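You operate a simulated robot arm through the tools that you are given. There is no shell and no other tool.

The job below is to be done with a simulated robot arm. You get a single attempt, and the scene is never put back.

JOB
Switch control off, put each stowed green plug in the socket with its code, switch control on.

Only the result counts: the job must be done as asked and must still hold three seconds after the hand-in. Knocking over, shifting, dropping, spilling or breaking anything else fails it.

ROBOT AND FRAMES
A 6-joint arm with a two-finger gripper, fixed in place. Base frame: the origin is on the floor under the middle of its stand, x ahead of it, y to its left, z up. Units: m, degrees, N and s.
It reaches about 1.298 m from its shoulder. Its first joint turns from -149.0 to 149.0 degrees. Payload 1.57 kg.
Tool frame: the origin (TCP) lies between the finger pads and is the grasp point; the fingertips stand 0.021 m ahead of it; z points along the fingers, y is the line along which they close. The gripper opens to 0.07 m; its body begins 0.05 m behind the TCP.
Orientation is that of the tool frame in the base frame, as a unit quaternion [x, y, z, w]. With the fingers straight down and closing along the base's y, the tool's x points along the base's -x, its y along +y and its z along -z.

CONTROLS
- The arm moves only by the tool play_rows. Its argument "motion" is a list of rows, each an object of numbers (a shift or turn left out is 0, a gripper value left out holds the last): "tx", "ty", "tz": the shift along the tool's x, y, z in m; "rx", "ry", "rz": the turn, a rotation vector about the tool's x, y, z in degrees; "fingers": the closure, from 0 (fully open) to 1 (shut). In form: [{"tx": .., "ty": .., "tz": .., "rx": .., "ry": .., "rz": .., "fingers": ..}, ...]. A call has 1 to 20 rows; each row is the pose to reach, as a shift and turn from the pose commanded when the call began, along the tool's axes at that moment. Rows are played at 5 a second. More than 0.05 m and 8.6 degrees between two rows, or a gripper value outside its range, and nothing of the call is played. A pose out of reach is approached as far as the arm can. The call stops where the force on the tool passes 40 N (or 10 N more than at its start, if that is more) or the arm is blocked; 0.2 s more then pass. The fingers move at their own pace (about 0.0648 m/s each) and stop on an object; they squeeze with about 22 N. The grip force told is the motor's: it shows also when the fingers shut on nothing. Time passes only in rows, and 0.2 s behind the last, so rows that repeat a pose let the fingers close. The reply holds the time, the measured pose of the TCP, the force on the tool along the base axes, the opening and the grip force, in the units named above and with some noise, with the torque about the TCP (base axes, N m) and any sound that the robot's microphone picked up, and new pictures: "views" is both (left out), scene, wrist or none.
- Cameras (640 x 400 px; columns grow to the right, rows downward): "scene" is fixed at [0.3996, 0.6503, 1.6015]; the picture's right is [-0.98, -0.17, 0.00], its down [-0.08, 0.44, -0.90] and it looks along [0.16, -0.88, -0.44] (base axes); focal length 311 px, centre (320, 200). "wrist" rides on the gripper at [0.079, 0.004, -0.081] in the tool frame; the picture's right is [-0.05, 1.00, 0.00], its down [-0.67, -0.04, -0.74] and it looks along [-0.74, -0.04, 0.67] (tool axes); focal length 256 px, centre (320, 200). There is no depth. A picture from a camera that has moved, and an enlarged one, comes with that camera's place and axes in the base frame and with its lens.
- lift_body(by): slides the trunk up (or, below 0, down) by that many m; the arm rides with it, the base frame stays. It gives what a move gives, with no picture.
- enlarge(camera, box): a new picture of the part [left, top, right, bottom] of that camera's present view, enlarged. The clock stands still meanwhile.
- finish_job(): hands the job in; it is judged then, once.

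Places have to be worked out from the pictures, the camera data and where the tool is seen. Open the gripper and draw the arm clear of the work before you hand the job in, unless the task says otherwise.

The tools are called after "Request:" by a JSON object that holds its "op" and its "data". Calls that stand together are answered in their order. play_rows: Moves the arm, as the interface text tells. Its arguments: {"type":"object","properties":{"motion":{"type":"array","items":{"type":"object","properties":{"tx":{"type":"number"},"ty":{"type":"number"},"tz":{"type":"number"},"rx":{"type":"number"},"ry":{"type":"number"},"rz":{"type":"number"},"fingers":{"type":"number"}}}},"views":{"type":"string","enum":["both","scene","wrist","none"]}},"required":["motion"]} The other tools are called the same way: lift_body (by) moves the trunk up or down; enlarge (camera, box) takes an enlarged picture of a part of a camera's view; finish_job () hands the job in.

At the start:

```text
clock: 0.0
tcp_pos: [0.2803, -0.6133, 1.2728]
tcp_rot: [0.0, 1.0, 0.0, 0.0]
wrist_force: [-0.3, -0.1, 0.7]
moment: [0.0, -0.02, 0.02]
finger_gap: 0.07
finger_force: 0.0
trunk travel left (down, up): [-0.954, 0.016]
```

scene: 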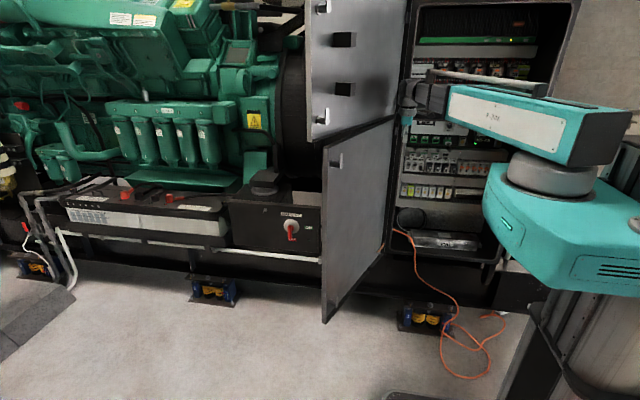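
wrist: 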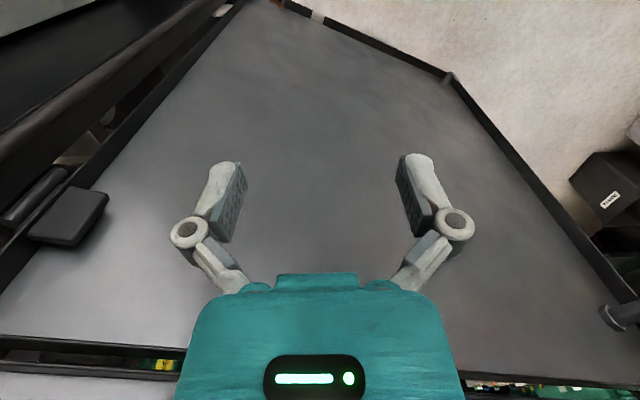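

The pictures show a generator set with an open control cabinet; the arm is in front of the cabinet. I'll enlarge several parts of the scene to find the switch, plugs and sockets.

Request:
{"op": "enlarge", "data": {"camera": "scene", "box": [380, 0, 580, 125]}}

Request:
{"op": "enlarge", "data": {"camera": "scene", "box": [380, 110, 540, 210]}}

Request:
{"op": "enlarge", "data": {"camera": "scene", "box": [380, 180, 540, 280]}}

Request:
{"op": "enlarge", "data": {"camera": "scene", "box": [200, 150, 360, 250]}}

Request:
{"op": "enlarge", "data": {"camera": "scene", "box": [290, 0, 450, 100]}}

```text
3.20 times, centred on (480, 62) of scene
camera zoom: at [0.3996, 0.6503, 1.6015], right [-0.98, -0.17, 0.0], down [-0.08, 0.44, -0.9], along [0.16, -0.88, -0.44], focal length 994 px, centre (-192, 640)
```

zoom: 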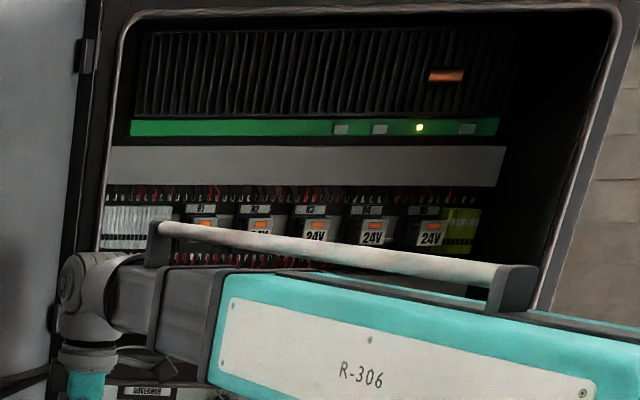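

```text
4.00 times, centred on (460, 160) of scene
camera zoom: at [0.3996, 0.6503, 1.6015], right [-0.98, -0.17, 0.0], down [-0.08, 0.44, -0.9], along [0.16, -0.88, -0.44], focal length 1243 px, centre (-240, 360)
```

zoom: 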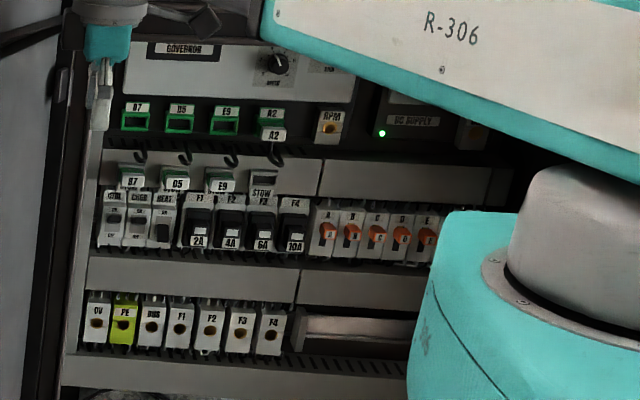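

```text
4.00 times, centred on (460, 230) of scene
camera zoom: at [0.3996, 0.6503, 1.6015], right [-0.98, -0.17, 0.0], down [-0.08, 0.44, -0.9], along [0.16, -0.88, -0.44], focal length 1243 px, centre (-240, 80)
```

zoom: 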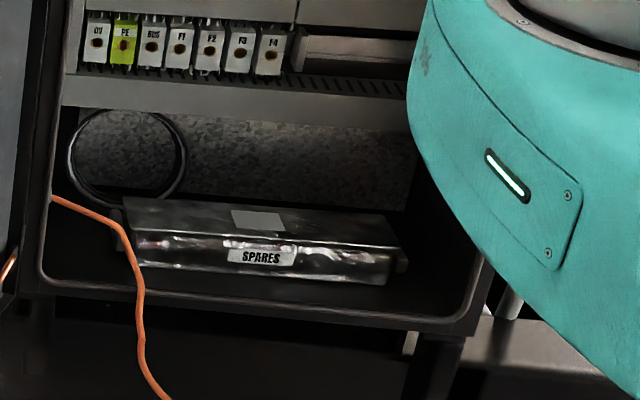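

```text
4.00 times, centred on (280, 200) of scene
camera zoom: at [0.3996, 0.6503, 1.6015], right [-0.98, -0.17, 0.0], down [-0.08, 0.44, -0.9], along [0.16, -0.88, -0.44], focal length 1243 px, centre (480, 200)
```

zoom: 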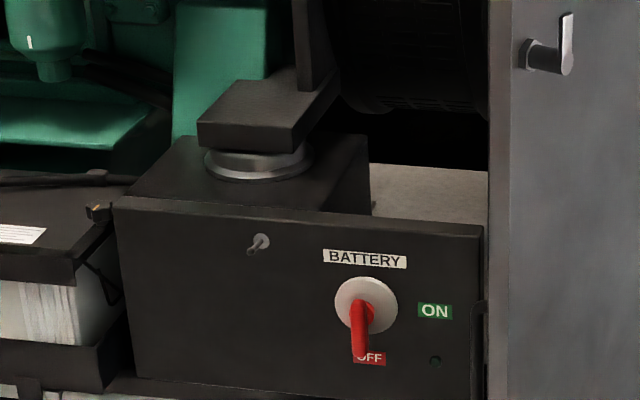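

```text
4.00 times, centred on (370, 50) of scene
camera zoom: at [0.3996, 0.6503, 1.6015], right [-0.98, -0.17, 0.0], down [-0.08, 0.44, -0.9], along [0.16, -0.88, -0.44], focal length 1243 px, centre (120, 800)
```

zoom: 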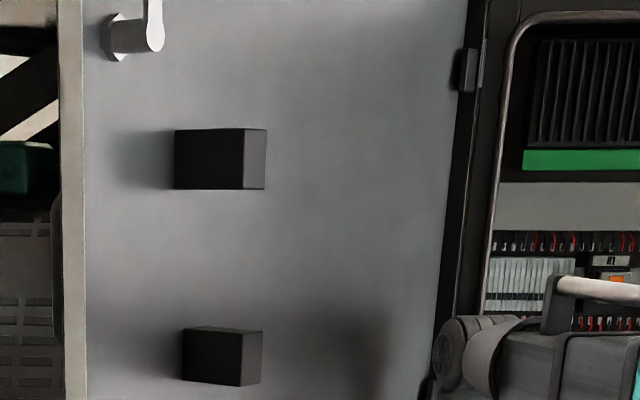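

The cabinet holds a socket row (B7/D5/E9/A2), a row of plugs below with a STOW label, and breakers CTRL/CHGR/HEAT. I'll enlarge more tightly to read them.

Request:
{"op": "enlarge", "data": {"camera": "scene", "box": [400, 130, 480, 180]}}

Request:
{"op": "enlarge", "data": {"camera": "scene", "box": [400, 145, 440, 170]}}

Request:
{"op": "enlarge", "data": {"camera": "scene", "box": [440, 145, 480, 170]}}

Request:
{"op": "enlarge", "data": {"camera": "wrist", "box": [0, 300, 640, 400]}}

Request:
{"op": "enlarge", "data": {"camera": "scene", "box": [380, 290, 520, 390]}}

```text
8.00 times, centred on (440, 155) of scene
camera zoom: at [0.3996, 0.6503, 1.6015], right [-0.98, -0.17, 0.0], down [-0.08, 0.44, -0.9], along [0.16, -0.88, -0.44], focal length 2486 px, centre (-640, 560)
```

zoom: 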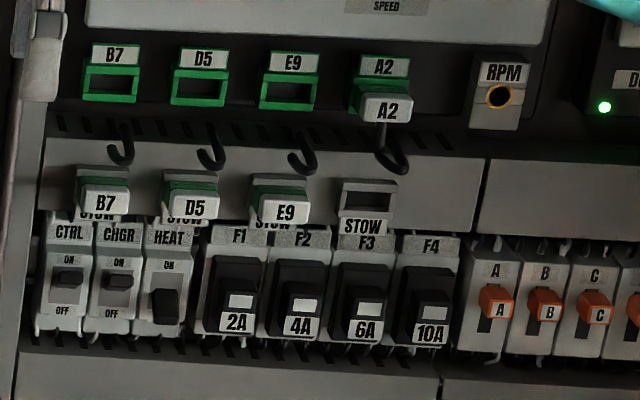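

```text
16.00 times, centred on (420, 158) of scene
camera zoom: at [0.3996, 0.6503, 1.6015], right [-0.98, -0.17, 0.0], down [-0.08, 0.44, -0.9], along [0.16, -0.88, -0.44], focal length 4972 px, centre (-1280, 880)
```

zoom: 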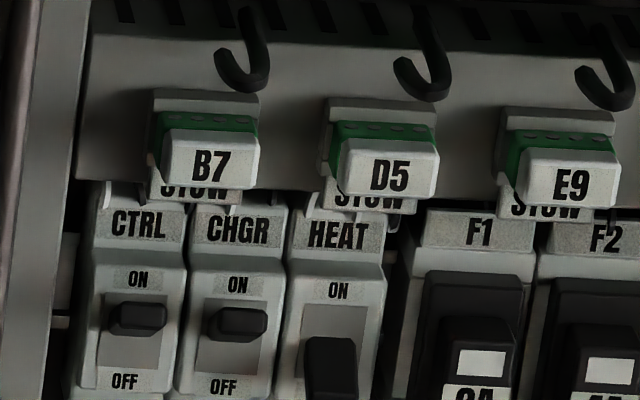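

```text
16.00 times, centred on (460, 158) of scene
camera zoom: at [0.3996, 0.6503, 1.6015], right [-0.98, -0.17, 0.0], down [-0.08, 0.44, -0.9], along [0.16, -0.88, -0.44], focal length 4972 px, centre (-1920, 880)
```

zoom: 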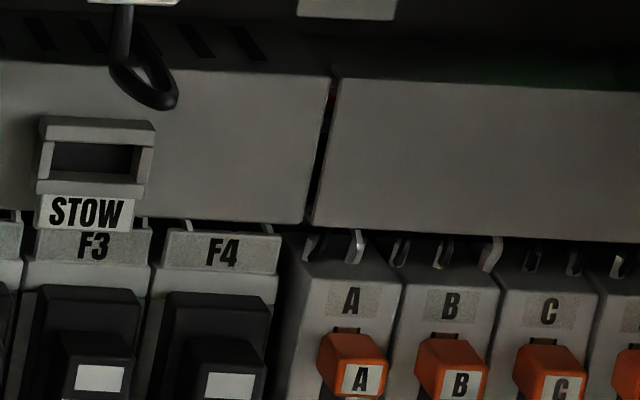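

```text
1.00 times, centred on (320, 350) of wrist (not enlarged: the box is as wide or as high as the picture)
camera zoom: at [0.2005, -0.6106, 1.3537], right [0.05, 1.0, 0.0], down [0.67, -0.04, 0.74], along [0.74, -0.04, -0.67], focal length 256 px, centre (320, 50)
```

zoom: 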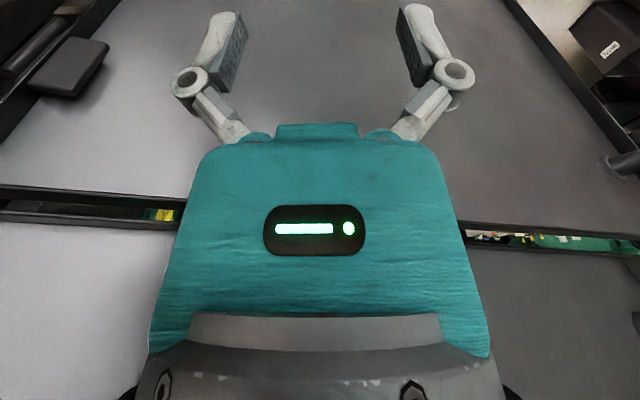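

```text
4.00 times, centred on (450, 340) of scene
camera zoom: at [0.3996, 0.6503, 1.6015], right [-0.98, -0.17, 0.0], down [-0.08, 0.44, -0.9], along [0.16, -0.88, -0.44], focal length 1243 px, centre (-200, -360)
```

zoom: 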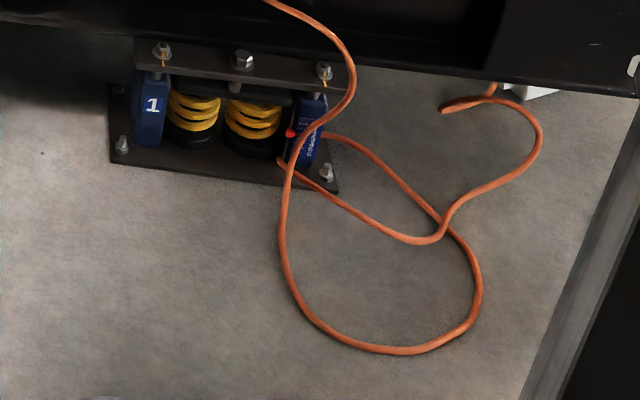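

The layout is readable: CTRL breaker (lever up at ON), plugs B7, D5 and E9 in STOW holders, and matching empty sockets above them, with A2 already in place. I'll turn the tool to point into the cabinet (−y) with the wrist camera above, while moving a bit away from the door.

Request:
{"op": "play_rows", "data": {"motion": [{"tx": 0.009, "rx": 4.6, "ry": 4.6, "rz": -4.6}, {"tx": 0.018, "rx": 9.2, "ry": 9.2, "rz": -9.2}, {"tx": 0.027, "rx": 13.8, "ry": 13.8, "rz": -13.8}, {"tx": 0.036, "rx": 18.4, "ry": 18.4, "rz": -18.4}, {"tx": 0.045, "rx": 23.0, "ry": 23.0, "rz": -23.0}, {"tx": 0.054, "rx": 27.6, "ry": 27.6, "rz": -27.6}, {"tx": 0.063, "rx": 32.2, "ry": 32.2, "rz": -32.2}, {"tx": 0.072, "rx": 36.8, "ry": 36.8, "rz": -36.8}], "views": "both"}}

```text
clock: 1.8
tcp_pos: [0.2067, -0.6137, 1.3425]
tcp_rot: [-0.304, 0.849, -0.305, -0.305]
wrist_force: [0.7, 0.2, 0.5]
moment: [0.01, -0.03, 0.01]
finger_gap: 0.07
finger_force: 0.1
out of reach, approached as far as the arm can: row 2, 3, 4, 5, 6, 7, 8
trunk travel left (down, up): [-0.954, 0.016]
camera wrist: at [0.1807, -0.5811, 1.4475], right [-0.67, 0.64, -0.37], down [0.69, 0.72, 0.01], along [0.27, -0.25, -0.93], focal length 256 px, centre (320, 200)
```

scene: 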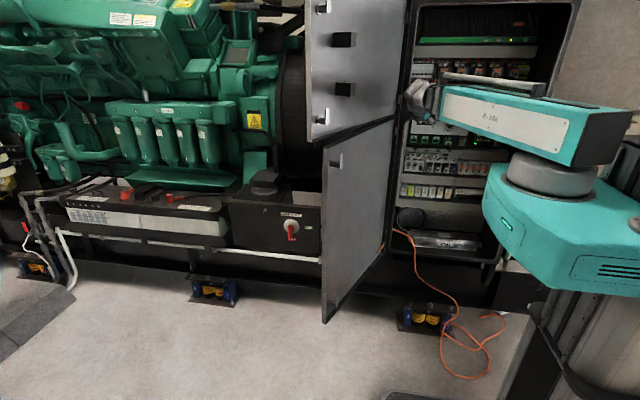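
wrist: 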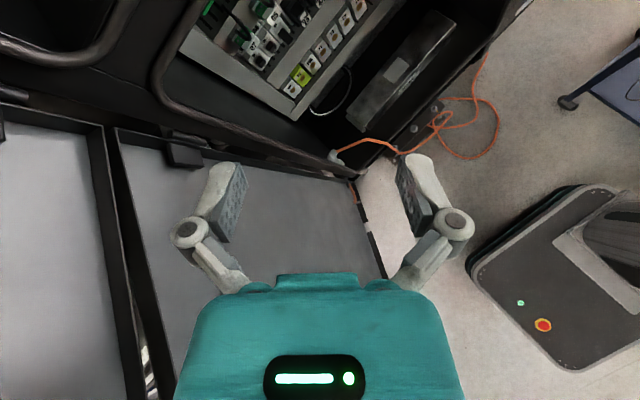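

The arm behaves like a SCARA: height comes only from the trunk (wrist pivot at about z≈1.46), so the TCP rose as I pitched. I'll finish the turn with the tool horizontal at that height, then lower the trunk.

Request:
{"op": "play_rows", "data": {"motion": [{"tx": 0.0196, "ty": 0.0031, "tz": -0.0063, "rx": 4.64, "ry": 4.64, "rz": -4.64}, {"tx": 0.0391, "ty": 0.0063, "tz": -0.0127, "rx": 9.28, "ry": 9.28, "rz": -9.28}, {"tx": 0.0587, "ty": 0.0094, "tz": -0.019, "rx": 13.92, "ry": 13.92, "rz": -13.92}, {"tx": 0.0783, "ty": 0.0126, "tz": -0.0253, "rx": 18.56, "ry": 18.56, "rz": -18.56}, {"tx": 0.0979, "ty": 0.0157, "tz": -0.0316, "rx": 23.2, "ry": 23.2, "rz": -23.2}, {"tx": 0.1174, "ty": 0.0189, "tz": -0.038, "rx": 27.84, "ry": 27.84, "rz": -27.84}, {"tx": 0.137, "ty": 0.022, "tz": -0.0443, "rx": 32.48, "ry": 32.48, "rz": -32.48}], "views": "both"}}

```text
clock: 3.4
tcp_pos: [0.1277, -0.6678, 1.4591]
tcp_rot: [0.5, -0.499, 0.501, 0.5]
wrist_force: [-0.1, -0.2, -0.1]
moment: [0.01, -0.03, 0.01]
finger_gap: 0.0699
finger_force: 0.1
out of reach, approached as far as the arm can: row 3, 4, 5, 6, 7
trunk travel left (down, up): [-0.954, 0.016]
camera wrist: at [0.124, -0.5873, 1.5381], right [-1.0, 0.0, -0.05], down [0.03, 0.74, -0.67], along [0.04, -0.67, -0.74], focal length 256 px, centre (320, 200)
```

scene: 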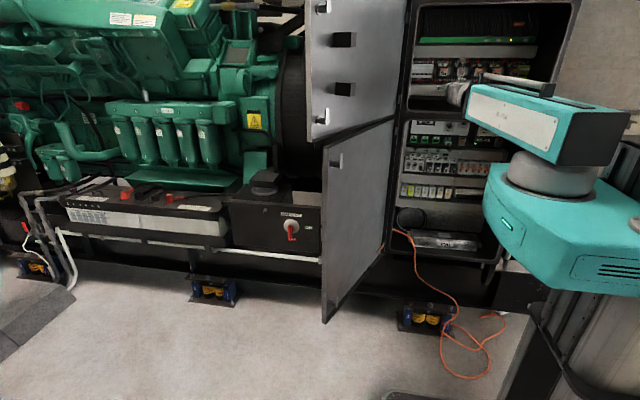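
wrist: 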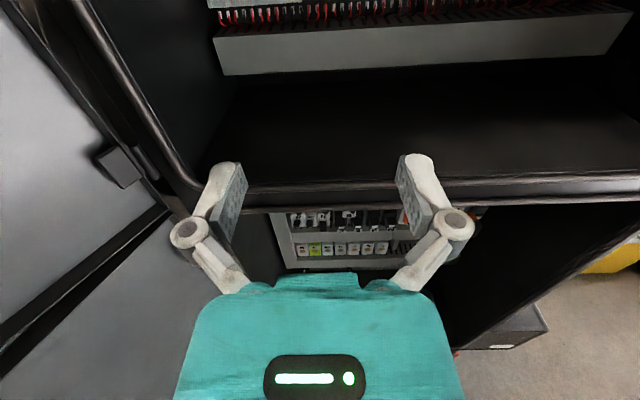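

The tool now points into the cabinet at z=1.459; a shelf divides the upper and lower compartments. I'll lower the trunk stepwise to bring the lower compartment into view.

Request:
{"op": "lift_body", "data": {"by": -0.2}}

```text
clock: 5.6
tcp_pos: [0.1286, -0.6689, 1.2582]
tcp_rot: [-0.5, 0.5, -0.5, -0.5]
wrist_force: [-0.2, -0.4, -0.3]
moment: [0.03, -0.01, -0.03]
finger_gap: 0.0699
finger_force: 0.0
trunk travel left (down, up): [-0.754, 0.216]
```

The trunk moved cleanly. I'll look through both cameras.

Request:
{"op": "enlarge", "data": {"camera": "wrist", "box": [0, 0, 640, 400]}}

Request:
{"op": "enlarge", "data": {"camera": "scene", "box": [0, 0, 640, 400]}}

Request:
{"op": "enlarge", "data": {"camera": "wrist", "box": [220, 40, 460, 190]}}

```text
1.00 times, centred on (320, 200) of wrist (not enlarged: the box is as wide or as high as the picture)
camera zoom: at [0.1247, -0.5872, 1.3381], right [-1.0, 0.0, -0.05], down [0.04, 0.74, -0.67], along [0.04, -0.67, -0.74], focal length 256 px, centre (320, 200)
```

zoom: 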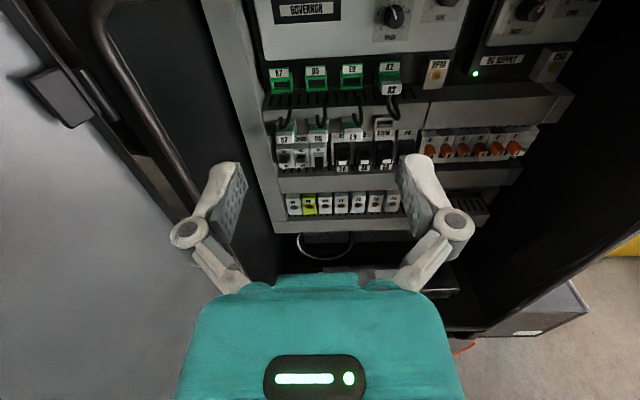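

```text
1.00 times, centred on (320, 200) of scene (not enlarged: the box is as wide or as high as the picture)
camera zoom: at [0.3996, 0.6503, 1.6015], right [-0.98, -0.17, 0.0], down [-0.08, 0.44, -0.9], along [0.16, -0.88, -0.44], focal length 311 px, centre (320, 200)
```

zoom: 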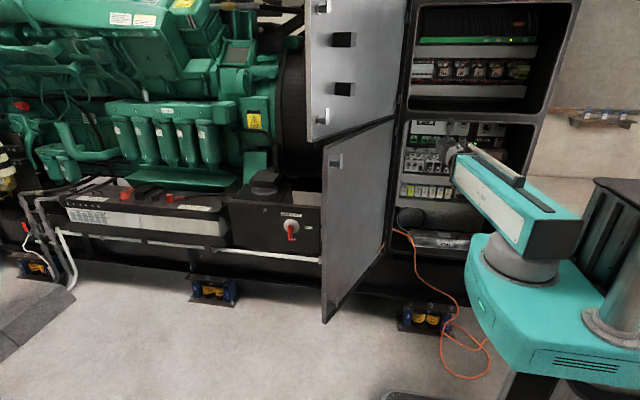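

```text
2.67 times, centred on (340, 115) of wrist
camera zoom: at [0.1247, -0.5872, 1.3381], right [-1.0, 0.0, -0.05], down [0.04, 0.74, -0.67], along [0.04, -0.67, -0.74], focal length 683 px, centre (267, 427)
```

zoom: 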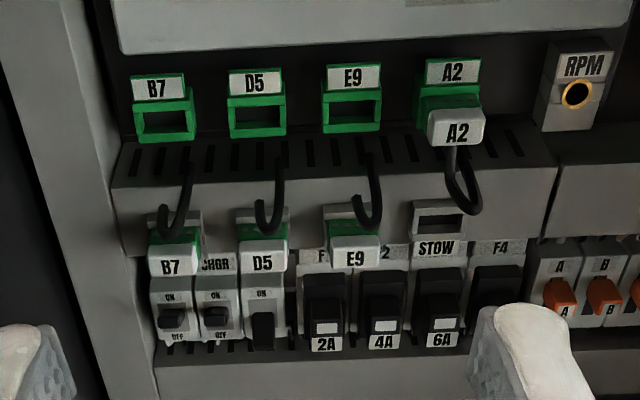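

The panel is clear: sockets with plugs stowed under them, and CTRL/CHGR with levers in the same position (HEAT is down). I'll zoom on the fingers for their size, and on panel details for measuring.

Request:
{"op": "enlarge", "data": {"camera": "wrist", "box": [160, 150, 280, 300]}}

Request:
{"op": "enlarge", "data": {"camera": "wrist", "box": [260, 60, 340, 110]}}

Request:
{"op": "enlarge", "data": {"camera": "wrist", "box": [330, 60, 410, 110]}}

Request:
{"op": "enlarge", "data": {"camera": "wrist", "box": [260, 110, 340, 180]}}

Request:
{"op": "enlarge", "data": {"camera": "wrist", "box": [330, 110, 410, 180]}}

```text
2.67 times, centred on (220, 225) of wrist
camera zoom: at [0.1247, -0.5872, 1.3381], right [-1.0, 0.0, -0.05], down [0.04, 0.74, -0.67], along [0.04, -0.67, -0.74], focal length 683 px, centre (587, 133)
```

zoom: 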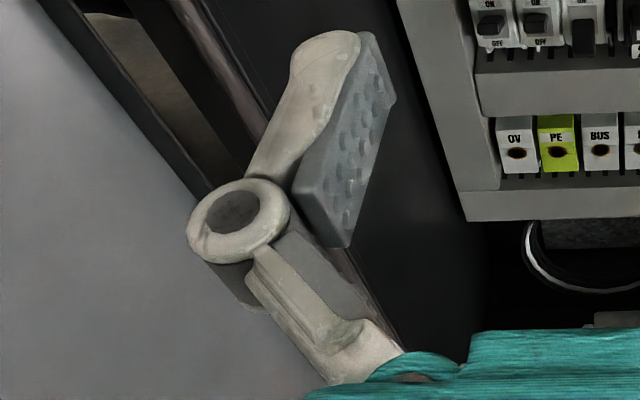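

```text
8.00 times, centred on (300, 85) of wrist
camera zoom: at [0.1247, -0.5872, 1.3381], right [-1.0, 0.0, -0.05], down [0.04, 0.74, -0.67], along [0.04, -0.67, -0.74], focal length 2048 px, centre (480, 1120)
```

zoom: 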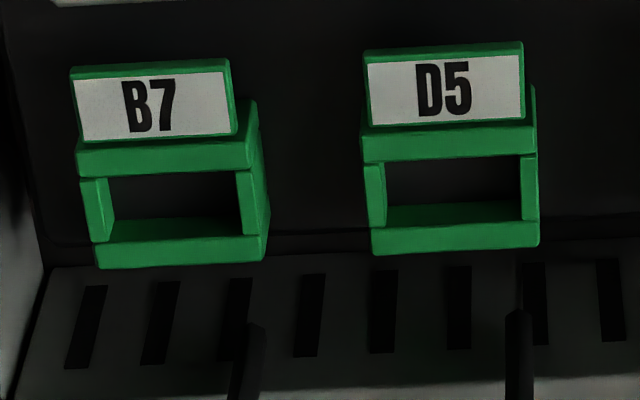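

```text
8.00 times, centred on (370, 85) of wrist
camera zoom: at [0.1247, -0.5872, 1.3381], right [-1.0, 0.0, -0.05], down [0.04, 0.74, -0.67], along [0.04, -0.67, -0.74], focal length 2048 px, centre (-80, 1120)
```

zoom: 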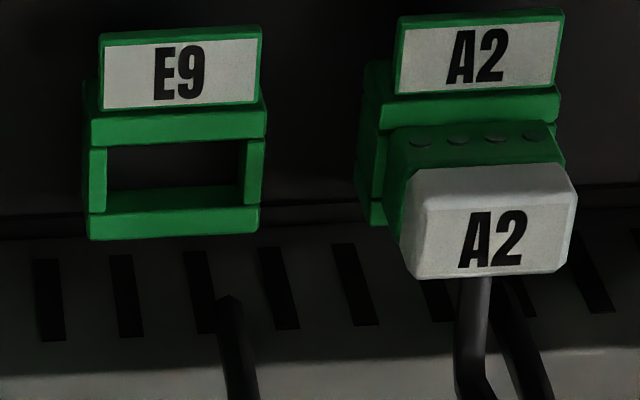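

```text
5.71 times, centred on (300, 145) of wrist
camera zoom: at [0.1247, -0.5872, 1.3381], right [-1.0, 0.0, -0.05], down [0.04, 0.74, -0.67], along [0.04, -0.67, -0.74], focal length 1463 px, centre (434, 514)
```

zoom: 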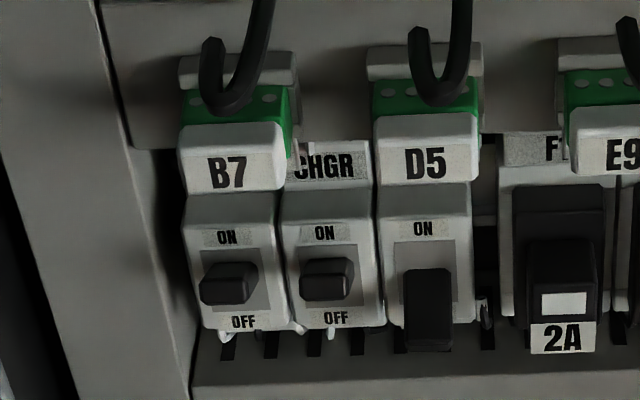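

```text
5.71 times, centred on (370, 145) of wrist
camera zoom: at [0.1247, -0.5872, 1.3381], right [-1.0, 0.0, -0.05], down [0.04, 0.74, -0.67], along [0.04, -0.67, -0.74], focal length 1463 px, centre (34, 514)
```

zoom: 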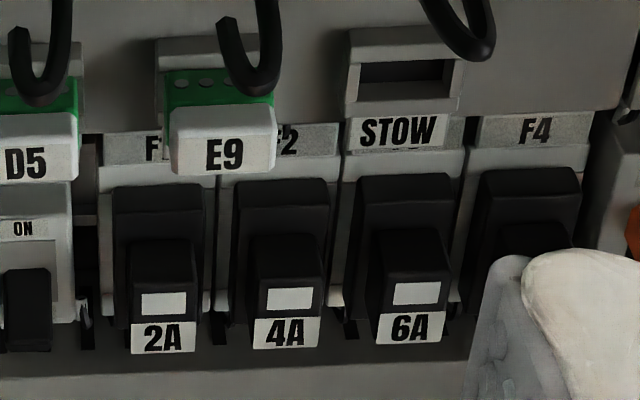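

I'll shift sideways by about 6 cm (base +x) to get parallax for depth and to line up near the CTRL/B7 column.

Request:
{"op": "play_rows", "data": {"motion": [{"ty": -0.02}, {"ty": -0.04}, {"ty": -0.06}, {"ty": -0.06}], "views": "wrist"}}

Request:
{"op": "enlarge", "data": {"camera": "wrist", "box": [300, 60, 380, 110]}}

Request:
{"op": "enlarge", "data": {"camera": "wrist", "box": [300, 110, 380, 180]}}

Request:
{"op": "enlarge", "data": {"camera": "wrist", "box": [350, 60, 430, 110]}}

```text
clock: 6.6
tcp_pos: [0.1895, -0.6675, 1.2603]
tcp_rot: [-0.5, 0.5, -0.5, -0.5]
wrist_force: [0.5, 0.2, -0.3]
moment: [0.0, -0.03, -0.03]
finger_gap: 0.07
finger_force: 0.0
trunk travel left (down, up): [-0.754, 0.216]
camera wrist: at [0.1852, -0.5877, 1.338], right [-1.0, 0.0, -0.05], down [0.04, 0.74, -0.67], along [0.04, -0.67, -0.74], focal length 256 px, centre (320, 200)
```

wrist: 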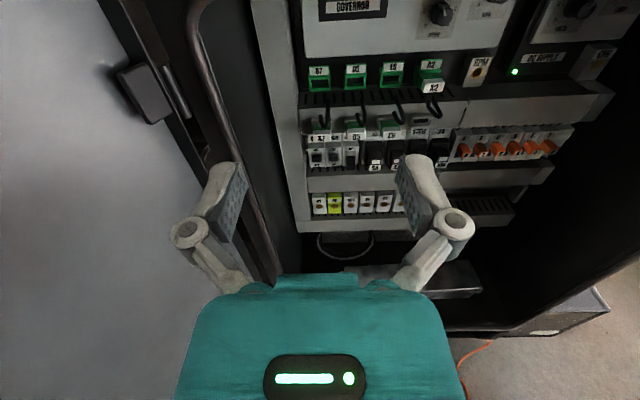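

```text
8.00 times, centred on (340, 85) of wrist
camera zoom: at [0.1852, -0.5877, 1.338], right [-1.0, 0.0, -0.05], down [0.04, 0.74, -0.67], along [0.04, -0.67, -0.74], focal length 2048 px, centre (160, 1120)
```

zoom: 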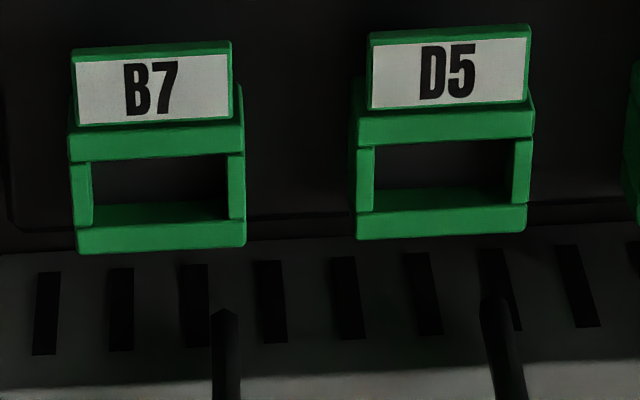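

```text
5.71 times, centred on (340, 145) of wrist
camera zoom: at [0.1852, -0.5877, 1.338], right [-1.0, 0.0, -0.05], down [0.04, 0.74, -0.67], along [0.04, -0.67, -0.74], focal length 1463 px, centre (206, 514)
```

zoom: 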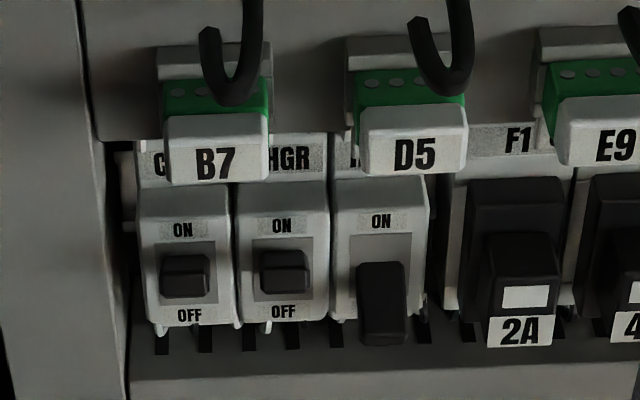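

```text
8.00 times, centred on (390, 85) of wrist
camera zoom: at [0.1852, -0.5877, 1.338], right [-1.0, 0.0, -0.05], down [0.04, 0.74, -0.67], along [0.04, -0.67, -0.74], focal length 2048 px, centre (-240, 1120)
```

zoom: 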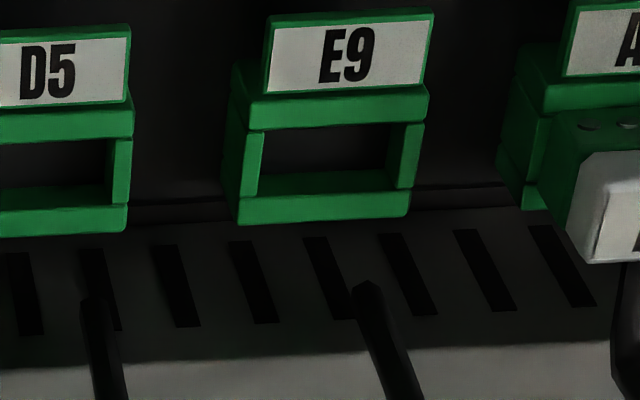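

From the parallax I get: socket fronts at y≈-0.989, centre z≈1.165 with B7 x≈0.194, D5 0.139 and E9 0.084; stowed plugs at z≈1.10 with fronts at y≈-0.931; CTRL lever at about (0.207, -0.963, 1.04). I'll lower the trunk so the gripper can enter below the divider.

Request:
{"op": "lift_body", "data": {"by": -0.14}}

Request:
{"op": "play_rows", "data": {"motion": [{"tz": 0.03, "fingers": 0.5}, {"tz": 0.06, "fingers": 1.0}, {"tz": 0.09, "fingers": 1.0}, {"tz": 0.12, "fingers": 1.0}, {"tz": 0.12, "fingers": 1.0}], "views": "both"}}

```text
clock: 8.2
tcp_pos: [0.1894, -0.6692, 1.1178]
tcp_rot: [0.5, -0.5, 0.5, 0.5]
wrist_force: [0.2, -0.4, -0.4]
moment: [0.05, -0.02, 0.02]
finger_gap: 0.0702
finger_force: 0.1
trunk travel left (down, up): [-0.614, 0.356]
```

```text
clock: 9.4
tcp_pos: [0.1892, -0.788, 1.1182]
tcp_rot: [-0.499, 0.501, -0.499, -0.501]
wrist_force: [0.9, 0.4, -0.5]
moment: [-0.03, 0.01, 0.01]
finger_gap: 0.0
finger_force: 21.5
trunk travel left (down, up): [-0.614, 0.356]
camera wrist: at [0.1849, -0.7077, 1.1976], right [-1.0, 0.0, -0.05], down [0.04, 0.75, -0.66], along [0.04, -0.67, -0.75], focal length 256 px, centre (320, 200)
```

scene: 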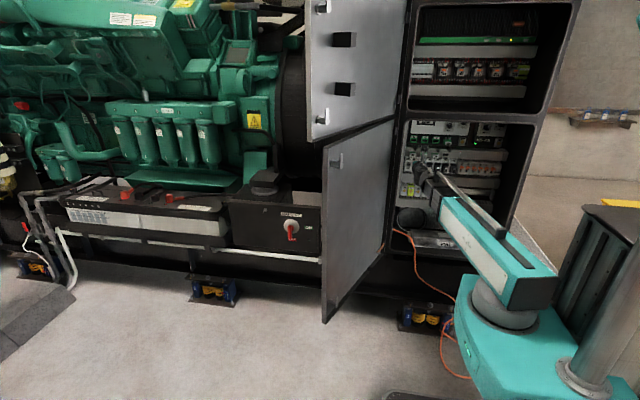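
wrist: 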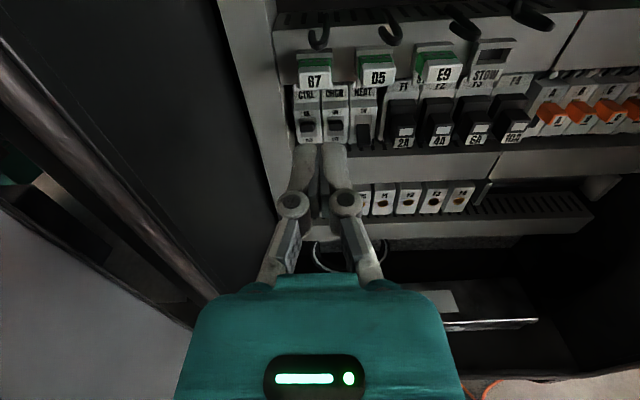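

The gripper is inside the opening and the fingers are shut (pair about 26 mm wide). I'll zoom in on the breakers and plugs from here.

Request:
{"op": "enlarge", "data": {"camera": "wrist", "box": [270, 40, 398, 120]}}

Request:
{"op": "enlarge", "data": {"camera": "wrist", "box": [270, 80, 366, 140]}}

Request:
{"op": "enlarge", "data": {"camera": "scene", "box": [390, 110, 502, 180]}}

Request:
{"op": "enlarge", "data": {"camera": "wrist", "box": [210, 0, 370, 100]}}

```text
5.00 times, centred on (334, 80) of wrist
camera zoom: at [0.1849, -0.7077, 1.1976], right [-1.0, 0.0, -0.05], down [0.04, 0.75, -0.66], along [0.04, -0.67, -0.75], focal length 1280 px, centre (250, 800)
```

zoom: 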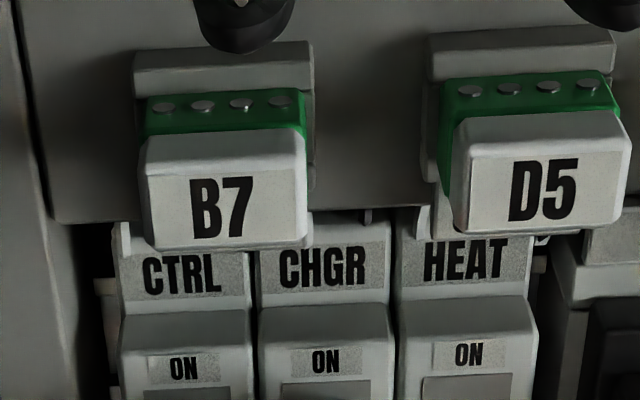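

```text
6.67 times, centred on (318, 110) of wrist
camera zoom: at [0.1849, -0.7077, 1.1976], right [-1.0, 0.0, -0.05], down [0.04, 0.75, -0.66], along [0.04, -0.67, -0.75], focal length 1707 px, centre (333, 800)
```

zoom: 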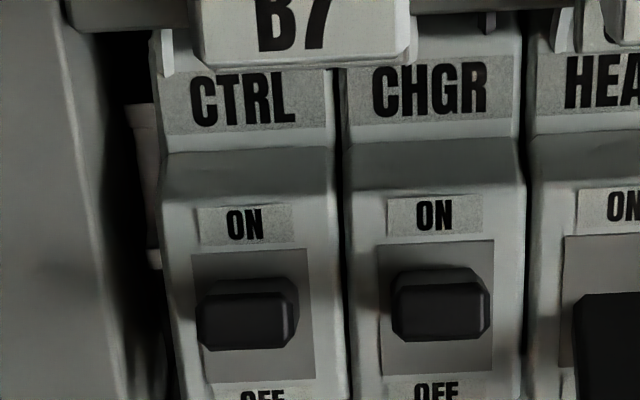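

```text
5.71 times, centred on (446, 145) of scene
camera zoom: at [0.3996, 0.6503, 1.6015], right [-0.98, -0.17, 0.0], down [-0.08, 0.44, -0.9], along [0.16, -0.88, -0.44], focal length 1776 px, centre (-400, 514)
```

zoom: 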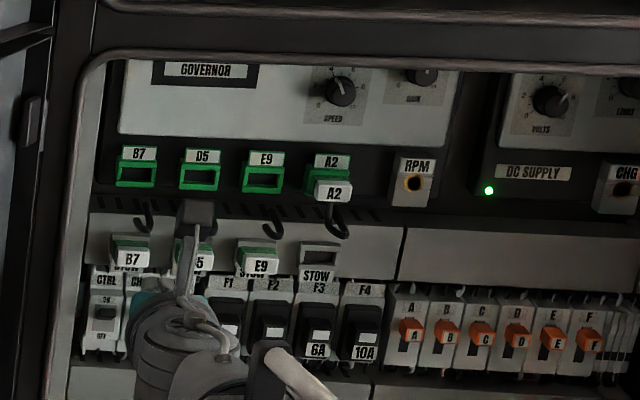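

```text
4.00 times, centred on (290, 50) of wrist
camera zoom: at [0.1849, -0.7077, 1.1976], right [-1.0, 0.0, -0.05], down [0.04, 0.75, -0.66], along [0.04, -0.67, -0.75], focal length 1024 px, centre (440, 800)
```

zoom: 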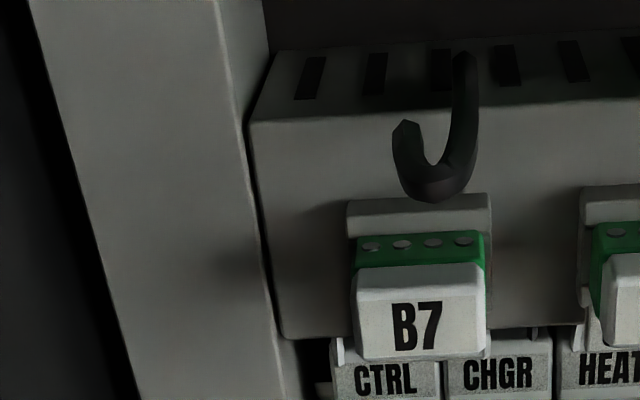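

Triangulated: CTRL lever tip front at about (0.207, -0.952, 1.044), tilted up; breaker face y≈-0.969; B7 plug underside z≈1.095, leaving about 45 mm of room for the closed fingertips (about 20 mm tall). I'll lower to z≈1.066 and approach to y≈-0.89 for a check.

Request:
{"op": "lift_body", "data": {"by": -0.052}}

Request:
{"op": "play_rows", "data": {"motion": [{"ty": -0.01, "tz": 0.02, "fingers": 1.0}, {"ty": -0.02, "tz": 0.045, "fingers": 1.0}, {"ty": -0.02, "tz": 0.07, "fingers": 1.0}, {"ty": -0.02, "tz": 0.095, "fingers": 1.0}, {"ty": -0.02, "tz": 0.1, "fingers": 1.0}], "views": "wrist"}}

Request:
{"op": "enlarge", "data": {"camera": "wrist", "box": [240, 60, 400, 180]}}

Request:
{"op": "enlarge", "data": {"camera": "scene", "box": [390, 120, 470, 170]}}

```text
clock: 10.4
tcp_pos: [0.1905, -0.7871, 1.066]
tcp_rot: [0.501, -0.5, 0.5, 0.499]
wrist_force: [-1.1, -0.3, 0.0]
moment: [-0.01, 0.02, -0.03]
finger_gap: 0.0
finger_force: 22.1
trunk travel left (down, up): [-0.562, 0.408]
```

```text
clock: 11.6
tcp_pos: [0.2092, -0.8862, 1.0667]
tcp_rot: [-0.499, 0.501, -0.499, -0.501]
wrist_force: [0.3, -0.1, -0.2]
moment: [-0.01, -0.01, 0.03]
finger_gap: 0.0001
finger_force: 22.0
trunk travel left (down, up): [-0.562, 0.408]
camera wrist: at [0.2053, -0.8066, 1.1457], right [-1.0, 0.0, -0.05], down [0.04, 0.75, -0.67], along [0.04, -0.67, -0.74], focal length 256 px, centre (320, 200)
```

wrist: 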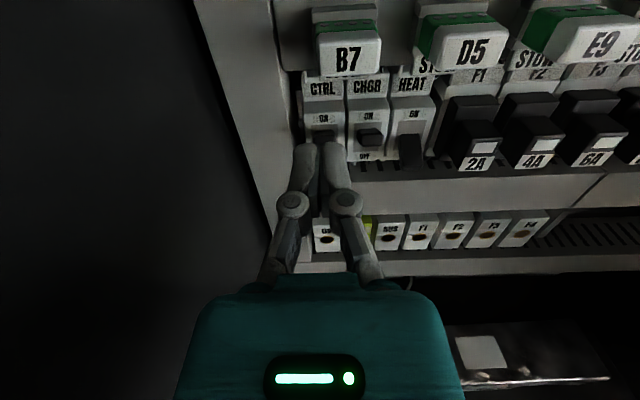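

```text
3.33 times, centred on (320, 120) of wrist
camera zoom: at [0.2053, -0.8066, 1.1457], right [-1.0, 0.0, -0.05], down [0.04, 0.75, -0.67], along [0.04, -0.67, -0.74], focal length 853 px, centre (320, 467)
```

zoom: 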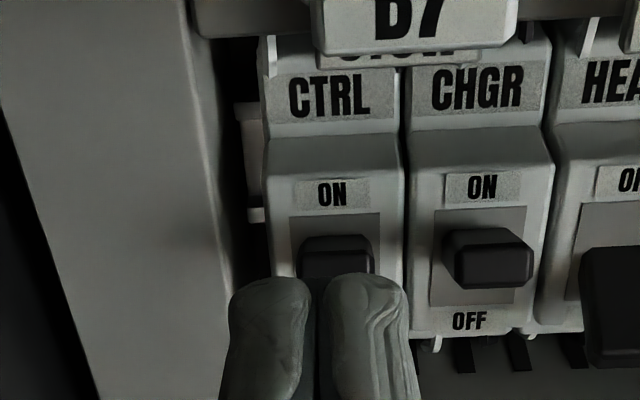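

```text
8.00 times, centred on (430, 145) of scene
camera zoom: at [0.3996, 0.6503, 1.6015], right [-0.98, -0.17, 0.0], down [-0.08, 0.44, -0.9], along [0.16, -0.88, -0.44], focal length 2486 px, centre (-560, 640)
```

zoom: 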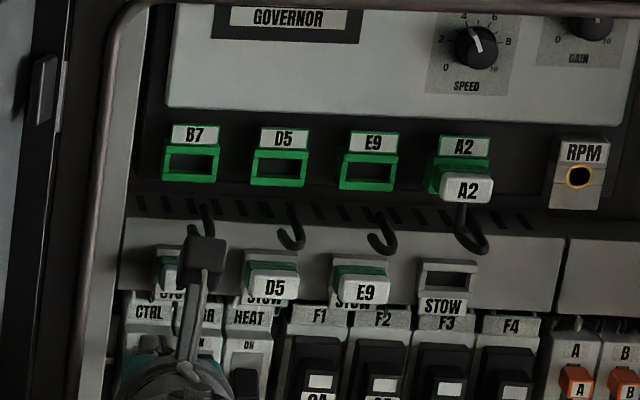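

Finger pair is centred on the CTRL lever column with about 10 mm clearance to the CHGR lever. I'll raise 4 mm and advance so the tips sit just above the lever.

Request:
{"op": "lift_body", "data": {"by": 0.004}}

Request:
{"op": "play_rows", "data": {"motion": [{"tz": 0.012, "fingers": 1.0}, {"tz": 0.024, "fingers": 1.0}, {"tz": 0.036, "fingers": 1.0}, {"tz": 0.044, "fingers": 1.0}, {"tz": 0.05, "fingers": 1.0}, {"tz": 0.05, "fingers": 1.0}], "views": "wrist"}}

Request:
{"op": "enlarge", "data": {"camera": "wrist", "box": [240, 60, 400, 180]}}

Request:
{"op": "enlarge", "data": {"camera": "scene", "box": [390, 130, 454, 170]}}

```text
clock: 12.1
tcp_pos: [0.2087, -0.8867, 1.0713]
tcp_rot: [0.5, -0.5, 0.5, 0.5]
wrist_force: [-0.1, 0.0, 0.0]
moment: [-0.01, -0.03, 0.03]
finger_gap: 0.0
finger_force: 22.5
trunk travel left (down, up): [-0.566, 0.404]
```

```text
clock: 13.5
tcp_pos: [0.2108, -0.9359, 1.07]
tcp_rot: [-0.5, 0.5, -0.5, -0.5]
wrist_force: [0.1, 0.0, 0.2]
moment: [0.03, 0.0, 0.03]
finger_gap: 0.0
finger_force: 22.0
trunk travel left (down, up): [-0.566, 0.404]
camera wrist: at [0.2052, -0.8561, 1.1498], right [-1.0, 0.0, -0.05], down [0.04, 0.75, -0.67], along [0.04, -0.67, -0.74], focal length 256 px, centre (320, 200)
```

wrist: 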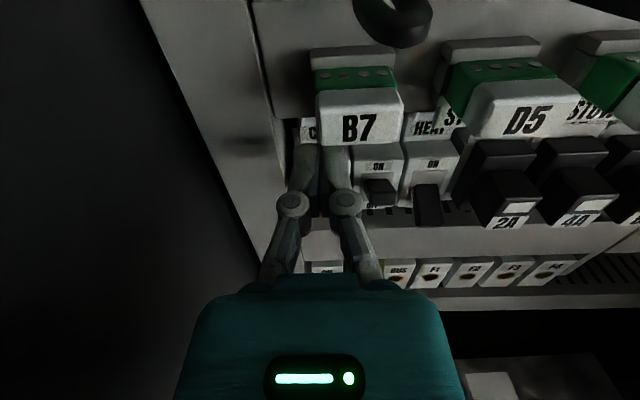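

```text
3.33 times, centred on (320, 120) of wrist
camera zoom: at [0.2052, -0.8561, 1.1498], right [-1.0, 0.0, -0.05], down [0.04, 0.75, -0.67], along [0.04, -0.67, -0.74], focal length 853 px, centre (320, 467)
```

zoom: 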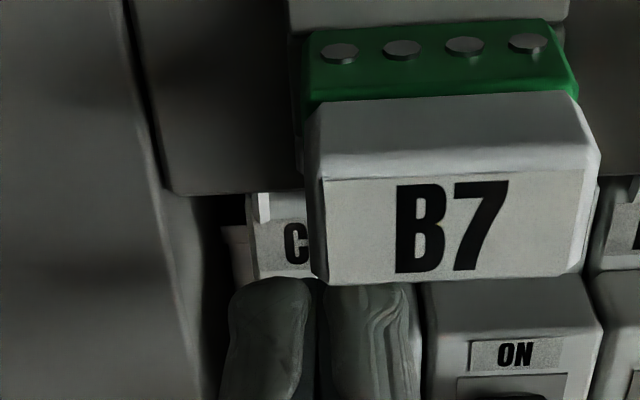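

```text
10.00 times, centred on (422, 150) of scene
camera zoom: at [0.3996, 0.6503, 1.6015], right [-0.98, -0.17, 0.0], down [-0.08, 0.44, -0.9], along [0.16, -0.88, -0.44], focal length 3107 px, centre (-700, 700)
```

zoom: 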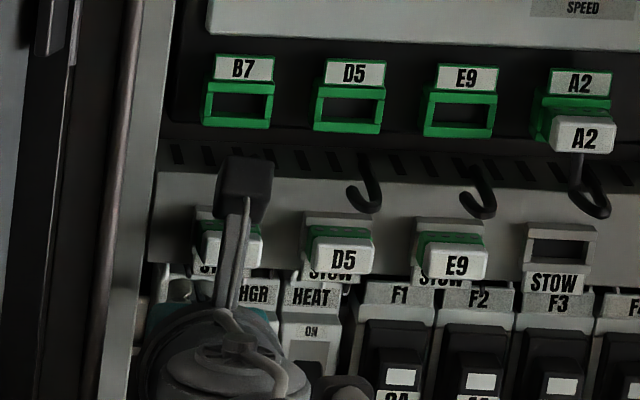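

No contact yet; the tips are above the lever and under the B7 plug. I'll lower in small steps watching force.

Request:
{"op": "lift_body", "data": {"by": -0.012}}

Request:
{"op": "lift_body", "data": {"by": -0.006}}

```text
clock: 14.1
tcp_pos: [0.2082, -0.9365, 1.0596]
tcp_rot: [-0.5, 0.501, -0.499, -0.5]
wrist_force: [0.1, 0.1, 0.3]
moment: [-0.01, 0.01, 0.02]
finger_gap: 0.0
finger_force: 21.9
trunk travel left (down, up): [-0.554, 0.416]
```

```text
clock: 14.7
tcp_pos: [0.2087, -0.9361, 1.0537]
tcp_rot: [0.5, -0.5, 0.5, 0.5]
wrist_force: [0.0, 1.1, 1.4]
moment: [0.0, -0.01, -0.02]
finger_gap: 0.0061
finger_force: 28.1
trunk travel left (down, up): [-0.548, 0.422]
```

There's light contact and the fingers opened 6 mm, so the lever is apparently wedging between the fingertips. I'll look before going further.

Request:
{"op": "enlarge", "data": {"camera": "wrist", "box": [260, 100, 380, 190]}}

Request:
{"op": "lift_body", "data": {"by": -0.004}}

```text
4.44 times, centred on (320, 145) of wrist
camera zoom: at [0.2051, -0.8557, 1.132], right [-1.0, 0.0, -0.05], down [0.04, 0.75, -0.67], along [0.04, -0.67, -0.74], focal length 1138 px, centre (320, 444)
```

zoom: 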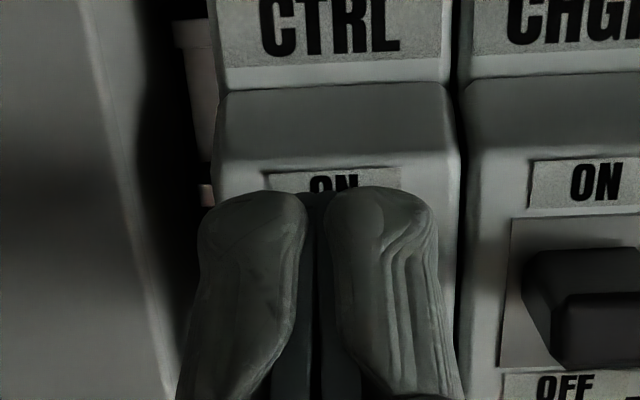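

```text
clock: 15.2
tcp_pos: [0.2103, -0.9365, 1.0483]
tcp_rot: [0.501, -0.5, 0.5, 0.499]
wrist_force: [-0.6, -0.2, 0.6]
moment: [-0.01, 0.01, 0.02]
finger_gap: 0.0003
finger_force: 28.4
trunk travel left (down, up): [-0.544, 0.426]
```

Force fell back after the gap reading closed. I'll lower a bit further to complete the throw, watching the force.

Request:
{"op": "lift_body", "data": {"by": -0.005}}

Request:
{"op": "lift_body", "data": {"by": -0.004}}

```text
clock: 15.7
tcp_pos: [0.2108, -0.9366, 1.0435]
tcp_rot: [0.501, -0.5, 0.5, 0.499]
wrist_force: [-0.1, -0.1, 0.1]
moment: [0.01, 0.02, 0.02]
finger_gap: 0.0
finger_force: 28.5
trunk travel left (down, up): [-0.539, 0.431]
```

```text
clock: 16.2
tcp_pos: [0.2096, -0.9357, 1.0405]
tcp_rot: [-0.5, 0.501, -0.499, -0.5]
wrist_force: [1.5, 0.9, 1.6]
moment: [0.0, 0.0, 0.02]
finger_gap: 0.0059
finger_force: 28.3
trunk travel left (down, up): [-0.535, 0.435]
```

The contact pattern suggests the lever flipped and I'm now touching it in its lower position. I'll back off and look.

Request:
{"op": "play_rows", "data": {"motion": [{"tz": -0.02, "fingers": 1.0}, {"tz": -0.045, "fingers": 1.0}, {"tz": -0.07, "fingers": 1.0}, {"tz": -0.095, "fingers": 1.0}, {"tz": -0.095, "fingers": 1.0}], "views": "wrist"}}

Request:
{"op": "enlarge", "data": {"camera": "wrist", "box": [270, 60, 398, 140]}}

Request:
{"op": "enlarge", "data": {"camera": "scene", "box": [390, 130, 454, 170]}}

```text
clock: 17.4
tcp_pos: [0.2107, -0.8416, 1.0402]
tcp_rot: [0.501, -0.5, 0.5, 0.499]
wrist_force: [1.2, 1.7, -0.1]
moment: [0.04, 0.0, -0.04]
finger_gap: 0.0
finger_force: 29.0
trunk travel left (down, up): [-0.535, 0.435]
camera wrist: at [0.2056, -0.7606, 1.119], right [-1.0, 0.0, -0.05], down [0.04, 0.75, -0.67], along [0.04, -0.67, -0.74], focal length 256 px, centre (320, 200)
```

wrist: 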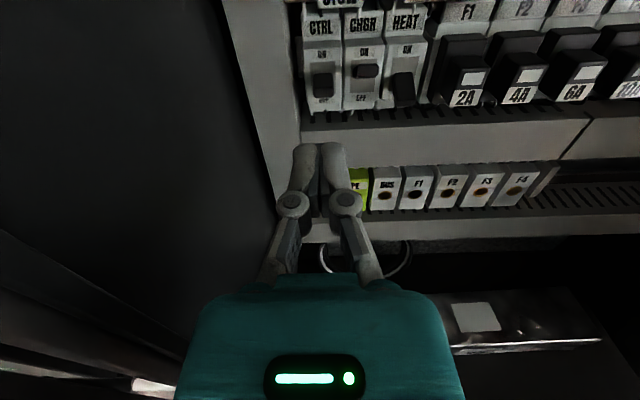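

```text
5.00 times, centred on (334, 100) of wrist
camera zoom: at [0.2056, -0.7606, 1.119], right [-1.0, 0.0, -0.05], down [0.04, 0.75, -0.67], along [0.04, -0.67, -0.74], focal length 1280 px, centre (250, 700)
```

zoom: 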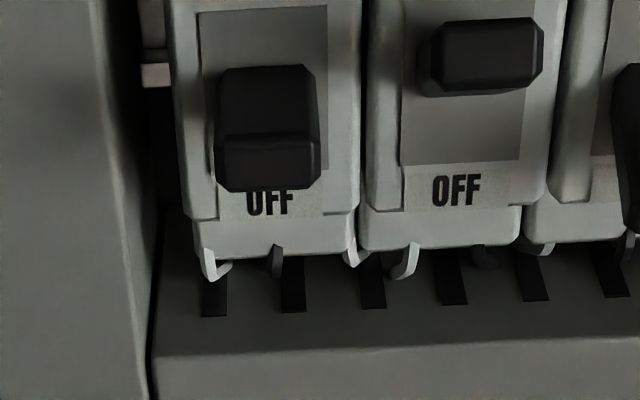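

```text
10.00 times, centred on (422, 150) of scene
camera zoom: at [0.3996, 0.6503, 1.6015], right [-0.98, -0.17, 0.0], down [-0.08, 0.44, -0.9], along [0.16, -0.88, -0.44], focal length 3107 px, centre (-700, 700)
```

zoom: 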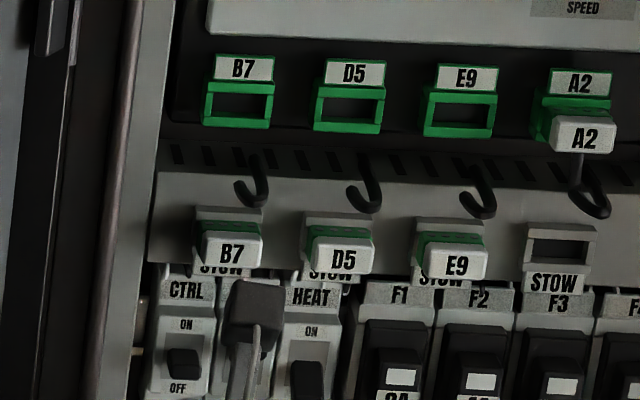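

The CTRL lever has moved down toward OFF; I'll compare it with HEAT (which is OFF) to see if the throw is complete.

Request:
{"op": "enlarge", "data": {"camera": "wrist", "box": [295, 40, 423, 120]}}

Request:
{"op": "enlarge", "data": {"camera": "scene", "box": [400, 150, 432, 170]}}

```text
5.00 times, centred on (359, 80) of wrist
camera zoom: at [0.2056, -0.7606, 1.119], right [-1.0, 0.0, -0.05], down [0.04, 0.75, -0.67], along [0.04, -0.67, -0.74], focal length 1280 px, centre (125, 800)
```

zoom: 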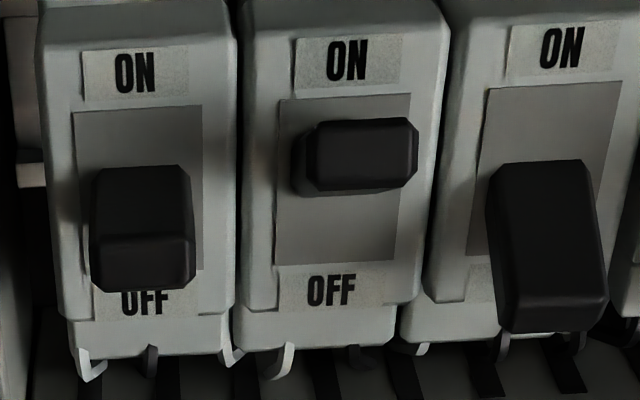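

```text
16.00 times, centred on (416, 160) of scene
camera zoom: at [0.3996, 0.6503, 1.6015], right [-0.98, -0.17, 0.0], down [-0.08, 0.44, -0.9], along [0.16, -0.88, -0.44], focal length 4972 px, centre (-1216, 840)
```

zoom: 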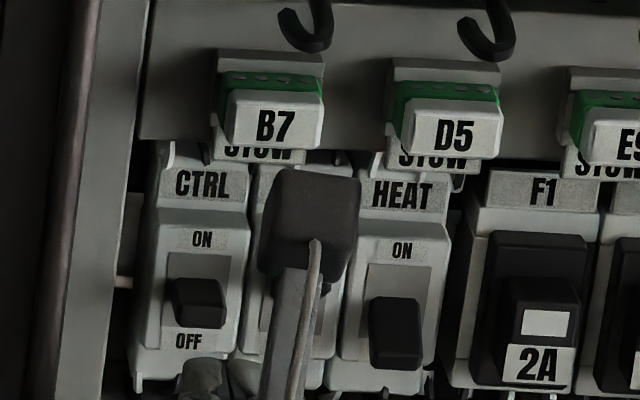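

CTRL is only about half thrown compared with HEAT's fully-down lever. I'll raise slightly, re-enter (shifted 3 mm so one finger sits over the lever), and push about 1 cm further down.

Request:
{"op": "lift_body", "data": {"by": 0.007}}

Request:
{"op": "play_rows", "data": {"motion": [{"ty": -0.003, "tz": 0.025, "fingers": 1.0}, {"ty": -0.003, "tz": 0.05, "fingers": 1.0}, {"ty": -0.003, "tz": 0.07, "fingers": 1.0}, {"ty": -0.003, "tz": 0.085, "fingers": 1.0}, {"ty": -0.003, "tz": 0.096, "fingers": 1.0}, {"ty": -0.003, "tz": 0.096, "fingers": 1.0}], "views": "wrist"}}

```text
clock: 18.0
tcp_pos: [0.2111, -0.8408, 1.0465]
tcp_rot: [0.5, -0.5, 0.5, 0.5]
wrist_force: [-0.1, 0.8, -0.5]
moment: [0.01, 0.0, 0.0]
finger_gap: 0.0003
finger_force: 28.4
trunk travel left (down, up): [-0.542, 0.428]
```

```text
clock: 19.4
tcp_pos: [0.2139, -0.9373, 1.0457]
tcp_rot: [-0.5, 0.5, -0.5, -0.5]
wrist_force: [-0.1, -0.2, 0.3]
moment: [-0.02, 0.03, 0.03]
finger_gap: 0.0
finger_force: 28.1
trunk travel left (down, up): [-0.542, 0.428]
camera wrist: at [0.2092, -0.8574, 1.1258], right [-1.0, 0.0, -0.05], down [0.04, 0.75, -0.67], along [0.04, -0.67, -0.74], focal length 256 px, centre (320, 200)
```

wrist: 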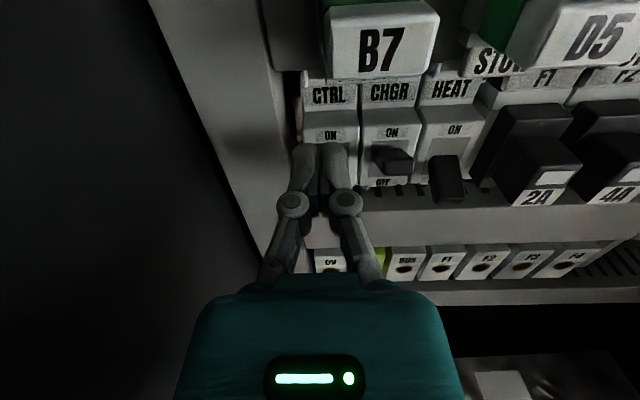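

The tips are back above the half-thrown lever with no force. I'll lower in steps.

Request:
{"op": "lift_body", "data": {"by": -0.006}}

Request:
{"op": "lift_body", "data": {"by": -0.005}}

Request:
{"op": "lift_body", "data": {"by": -0.004}}

```text
clock: 20.0
tcp_pos: [0.2131, -0.9376, 1.0413]
tcp_rot: [0.501, -0.5, 0.5, 0.499]
wrist_force: [0.4, 0.1, 2.2]
moment: [-0.02, 0.04, 0.01]
finger_gap: 0.0061
finger_force: 28.5
trunk travel left (down, up): [-0.536, 0.434]
```

```text
clock: 20.5
tcp_pos: [0.2154, -0.9385, 1.0358]
tcp_rot: [-0.5, 0.5, -0.5, -0.5]
wrist_force: [0.1, 0.2, 0.3]
moment: [-0.02, 0.01, -0.01]
finger_gap: 0.0
finger_force: 28.9
trunk travel left (down, up): [-0.531, 0.439]
```

```text
clock: 21.0
tcp_pos: [0.2132, -0.9371, 1.0335]
tcp_rot: [0.5, -0.5, 0.501, 0.5]
wrist_force: [0.0, 1.8, 6.2]
moment: [-0.06, 0.03, 0.02]
finger_gap: 0.0061
finger_force: 28.8
trunk travel left (down, up): [-0.527, 0.443]
```

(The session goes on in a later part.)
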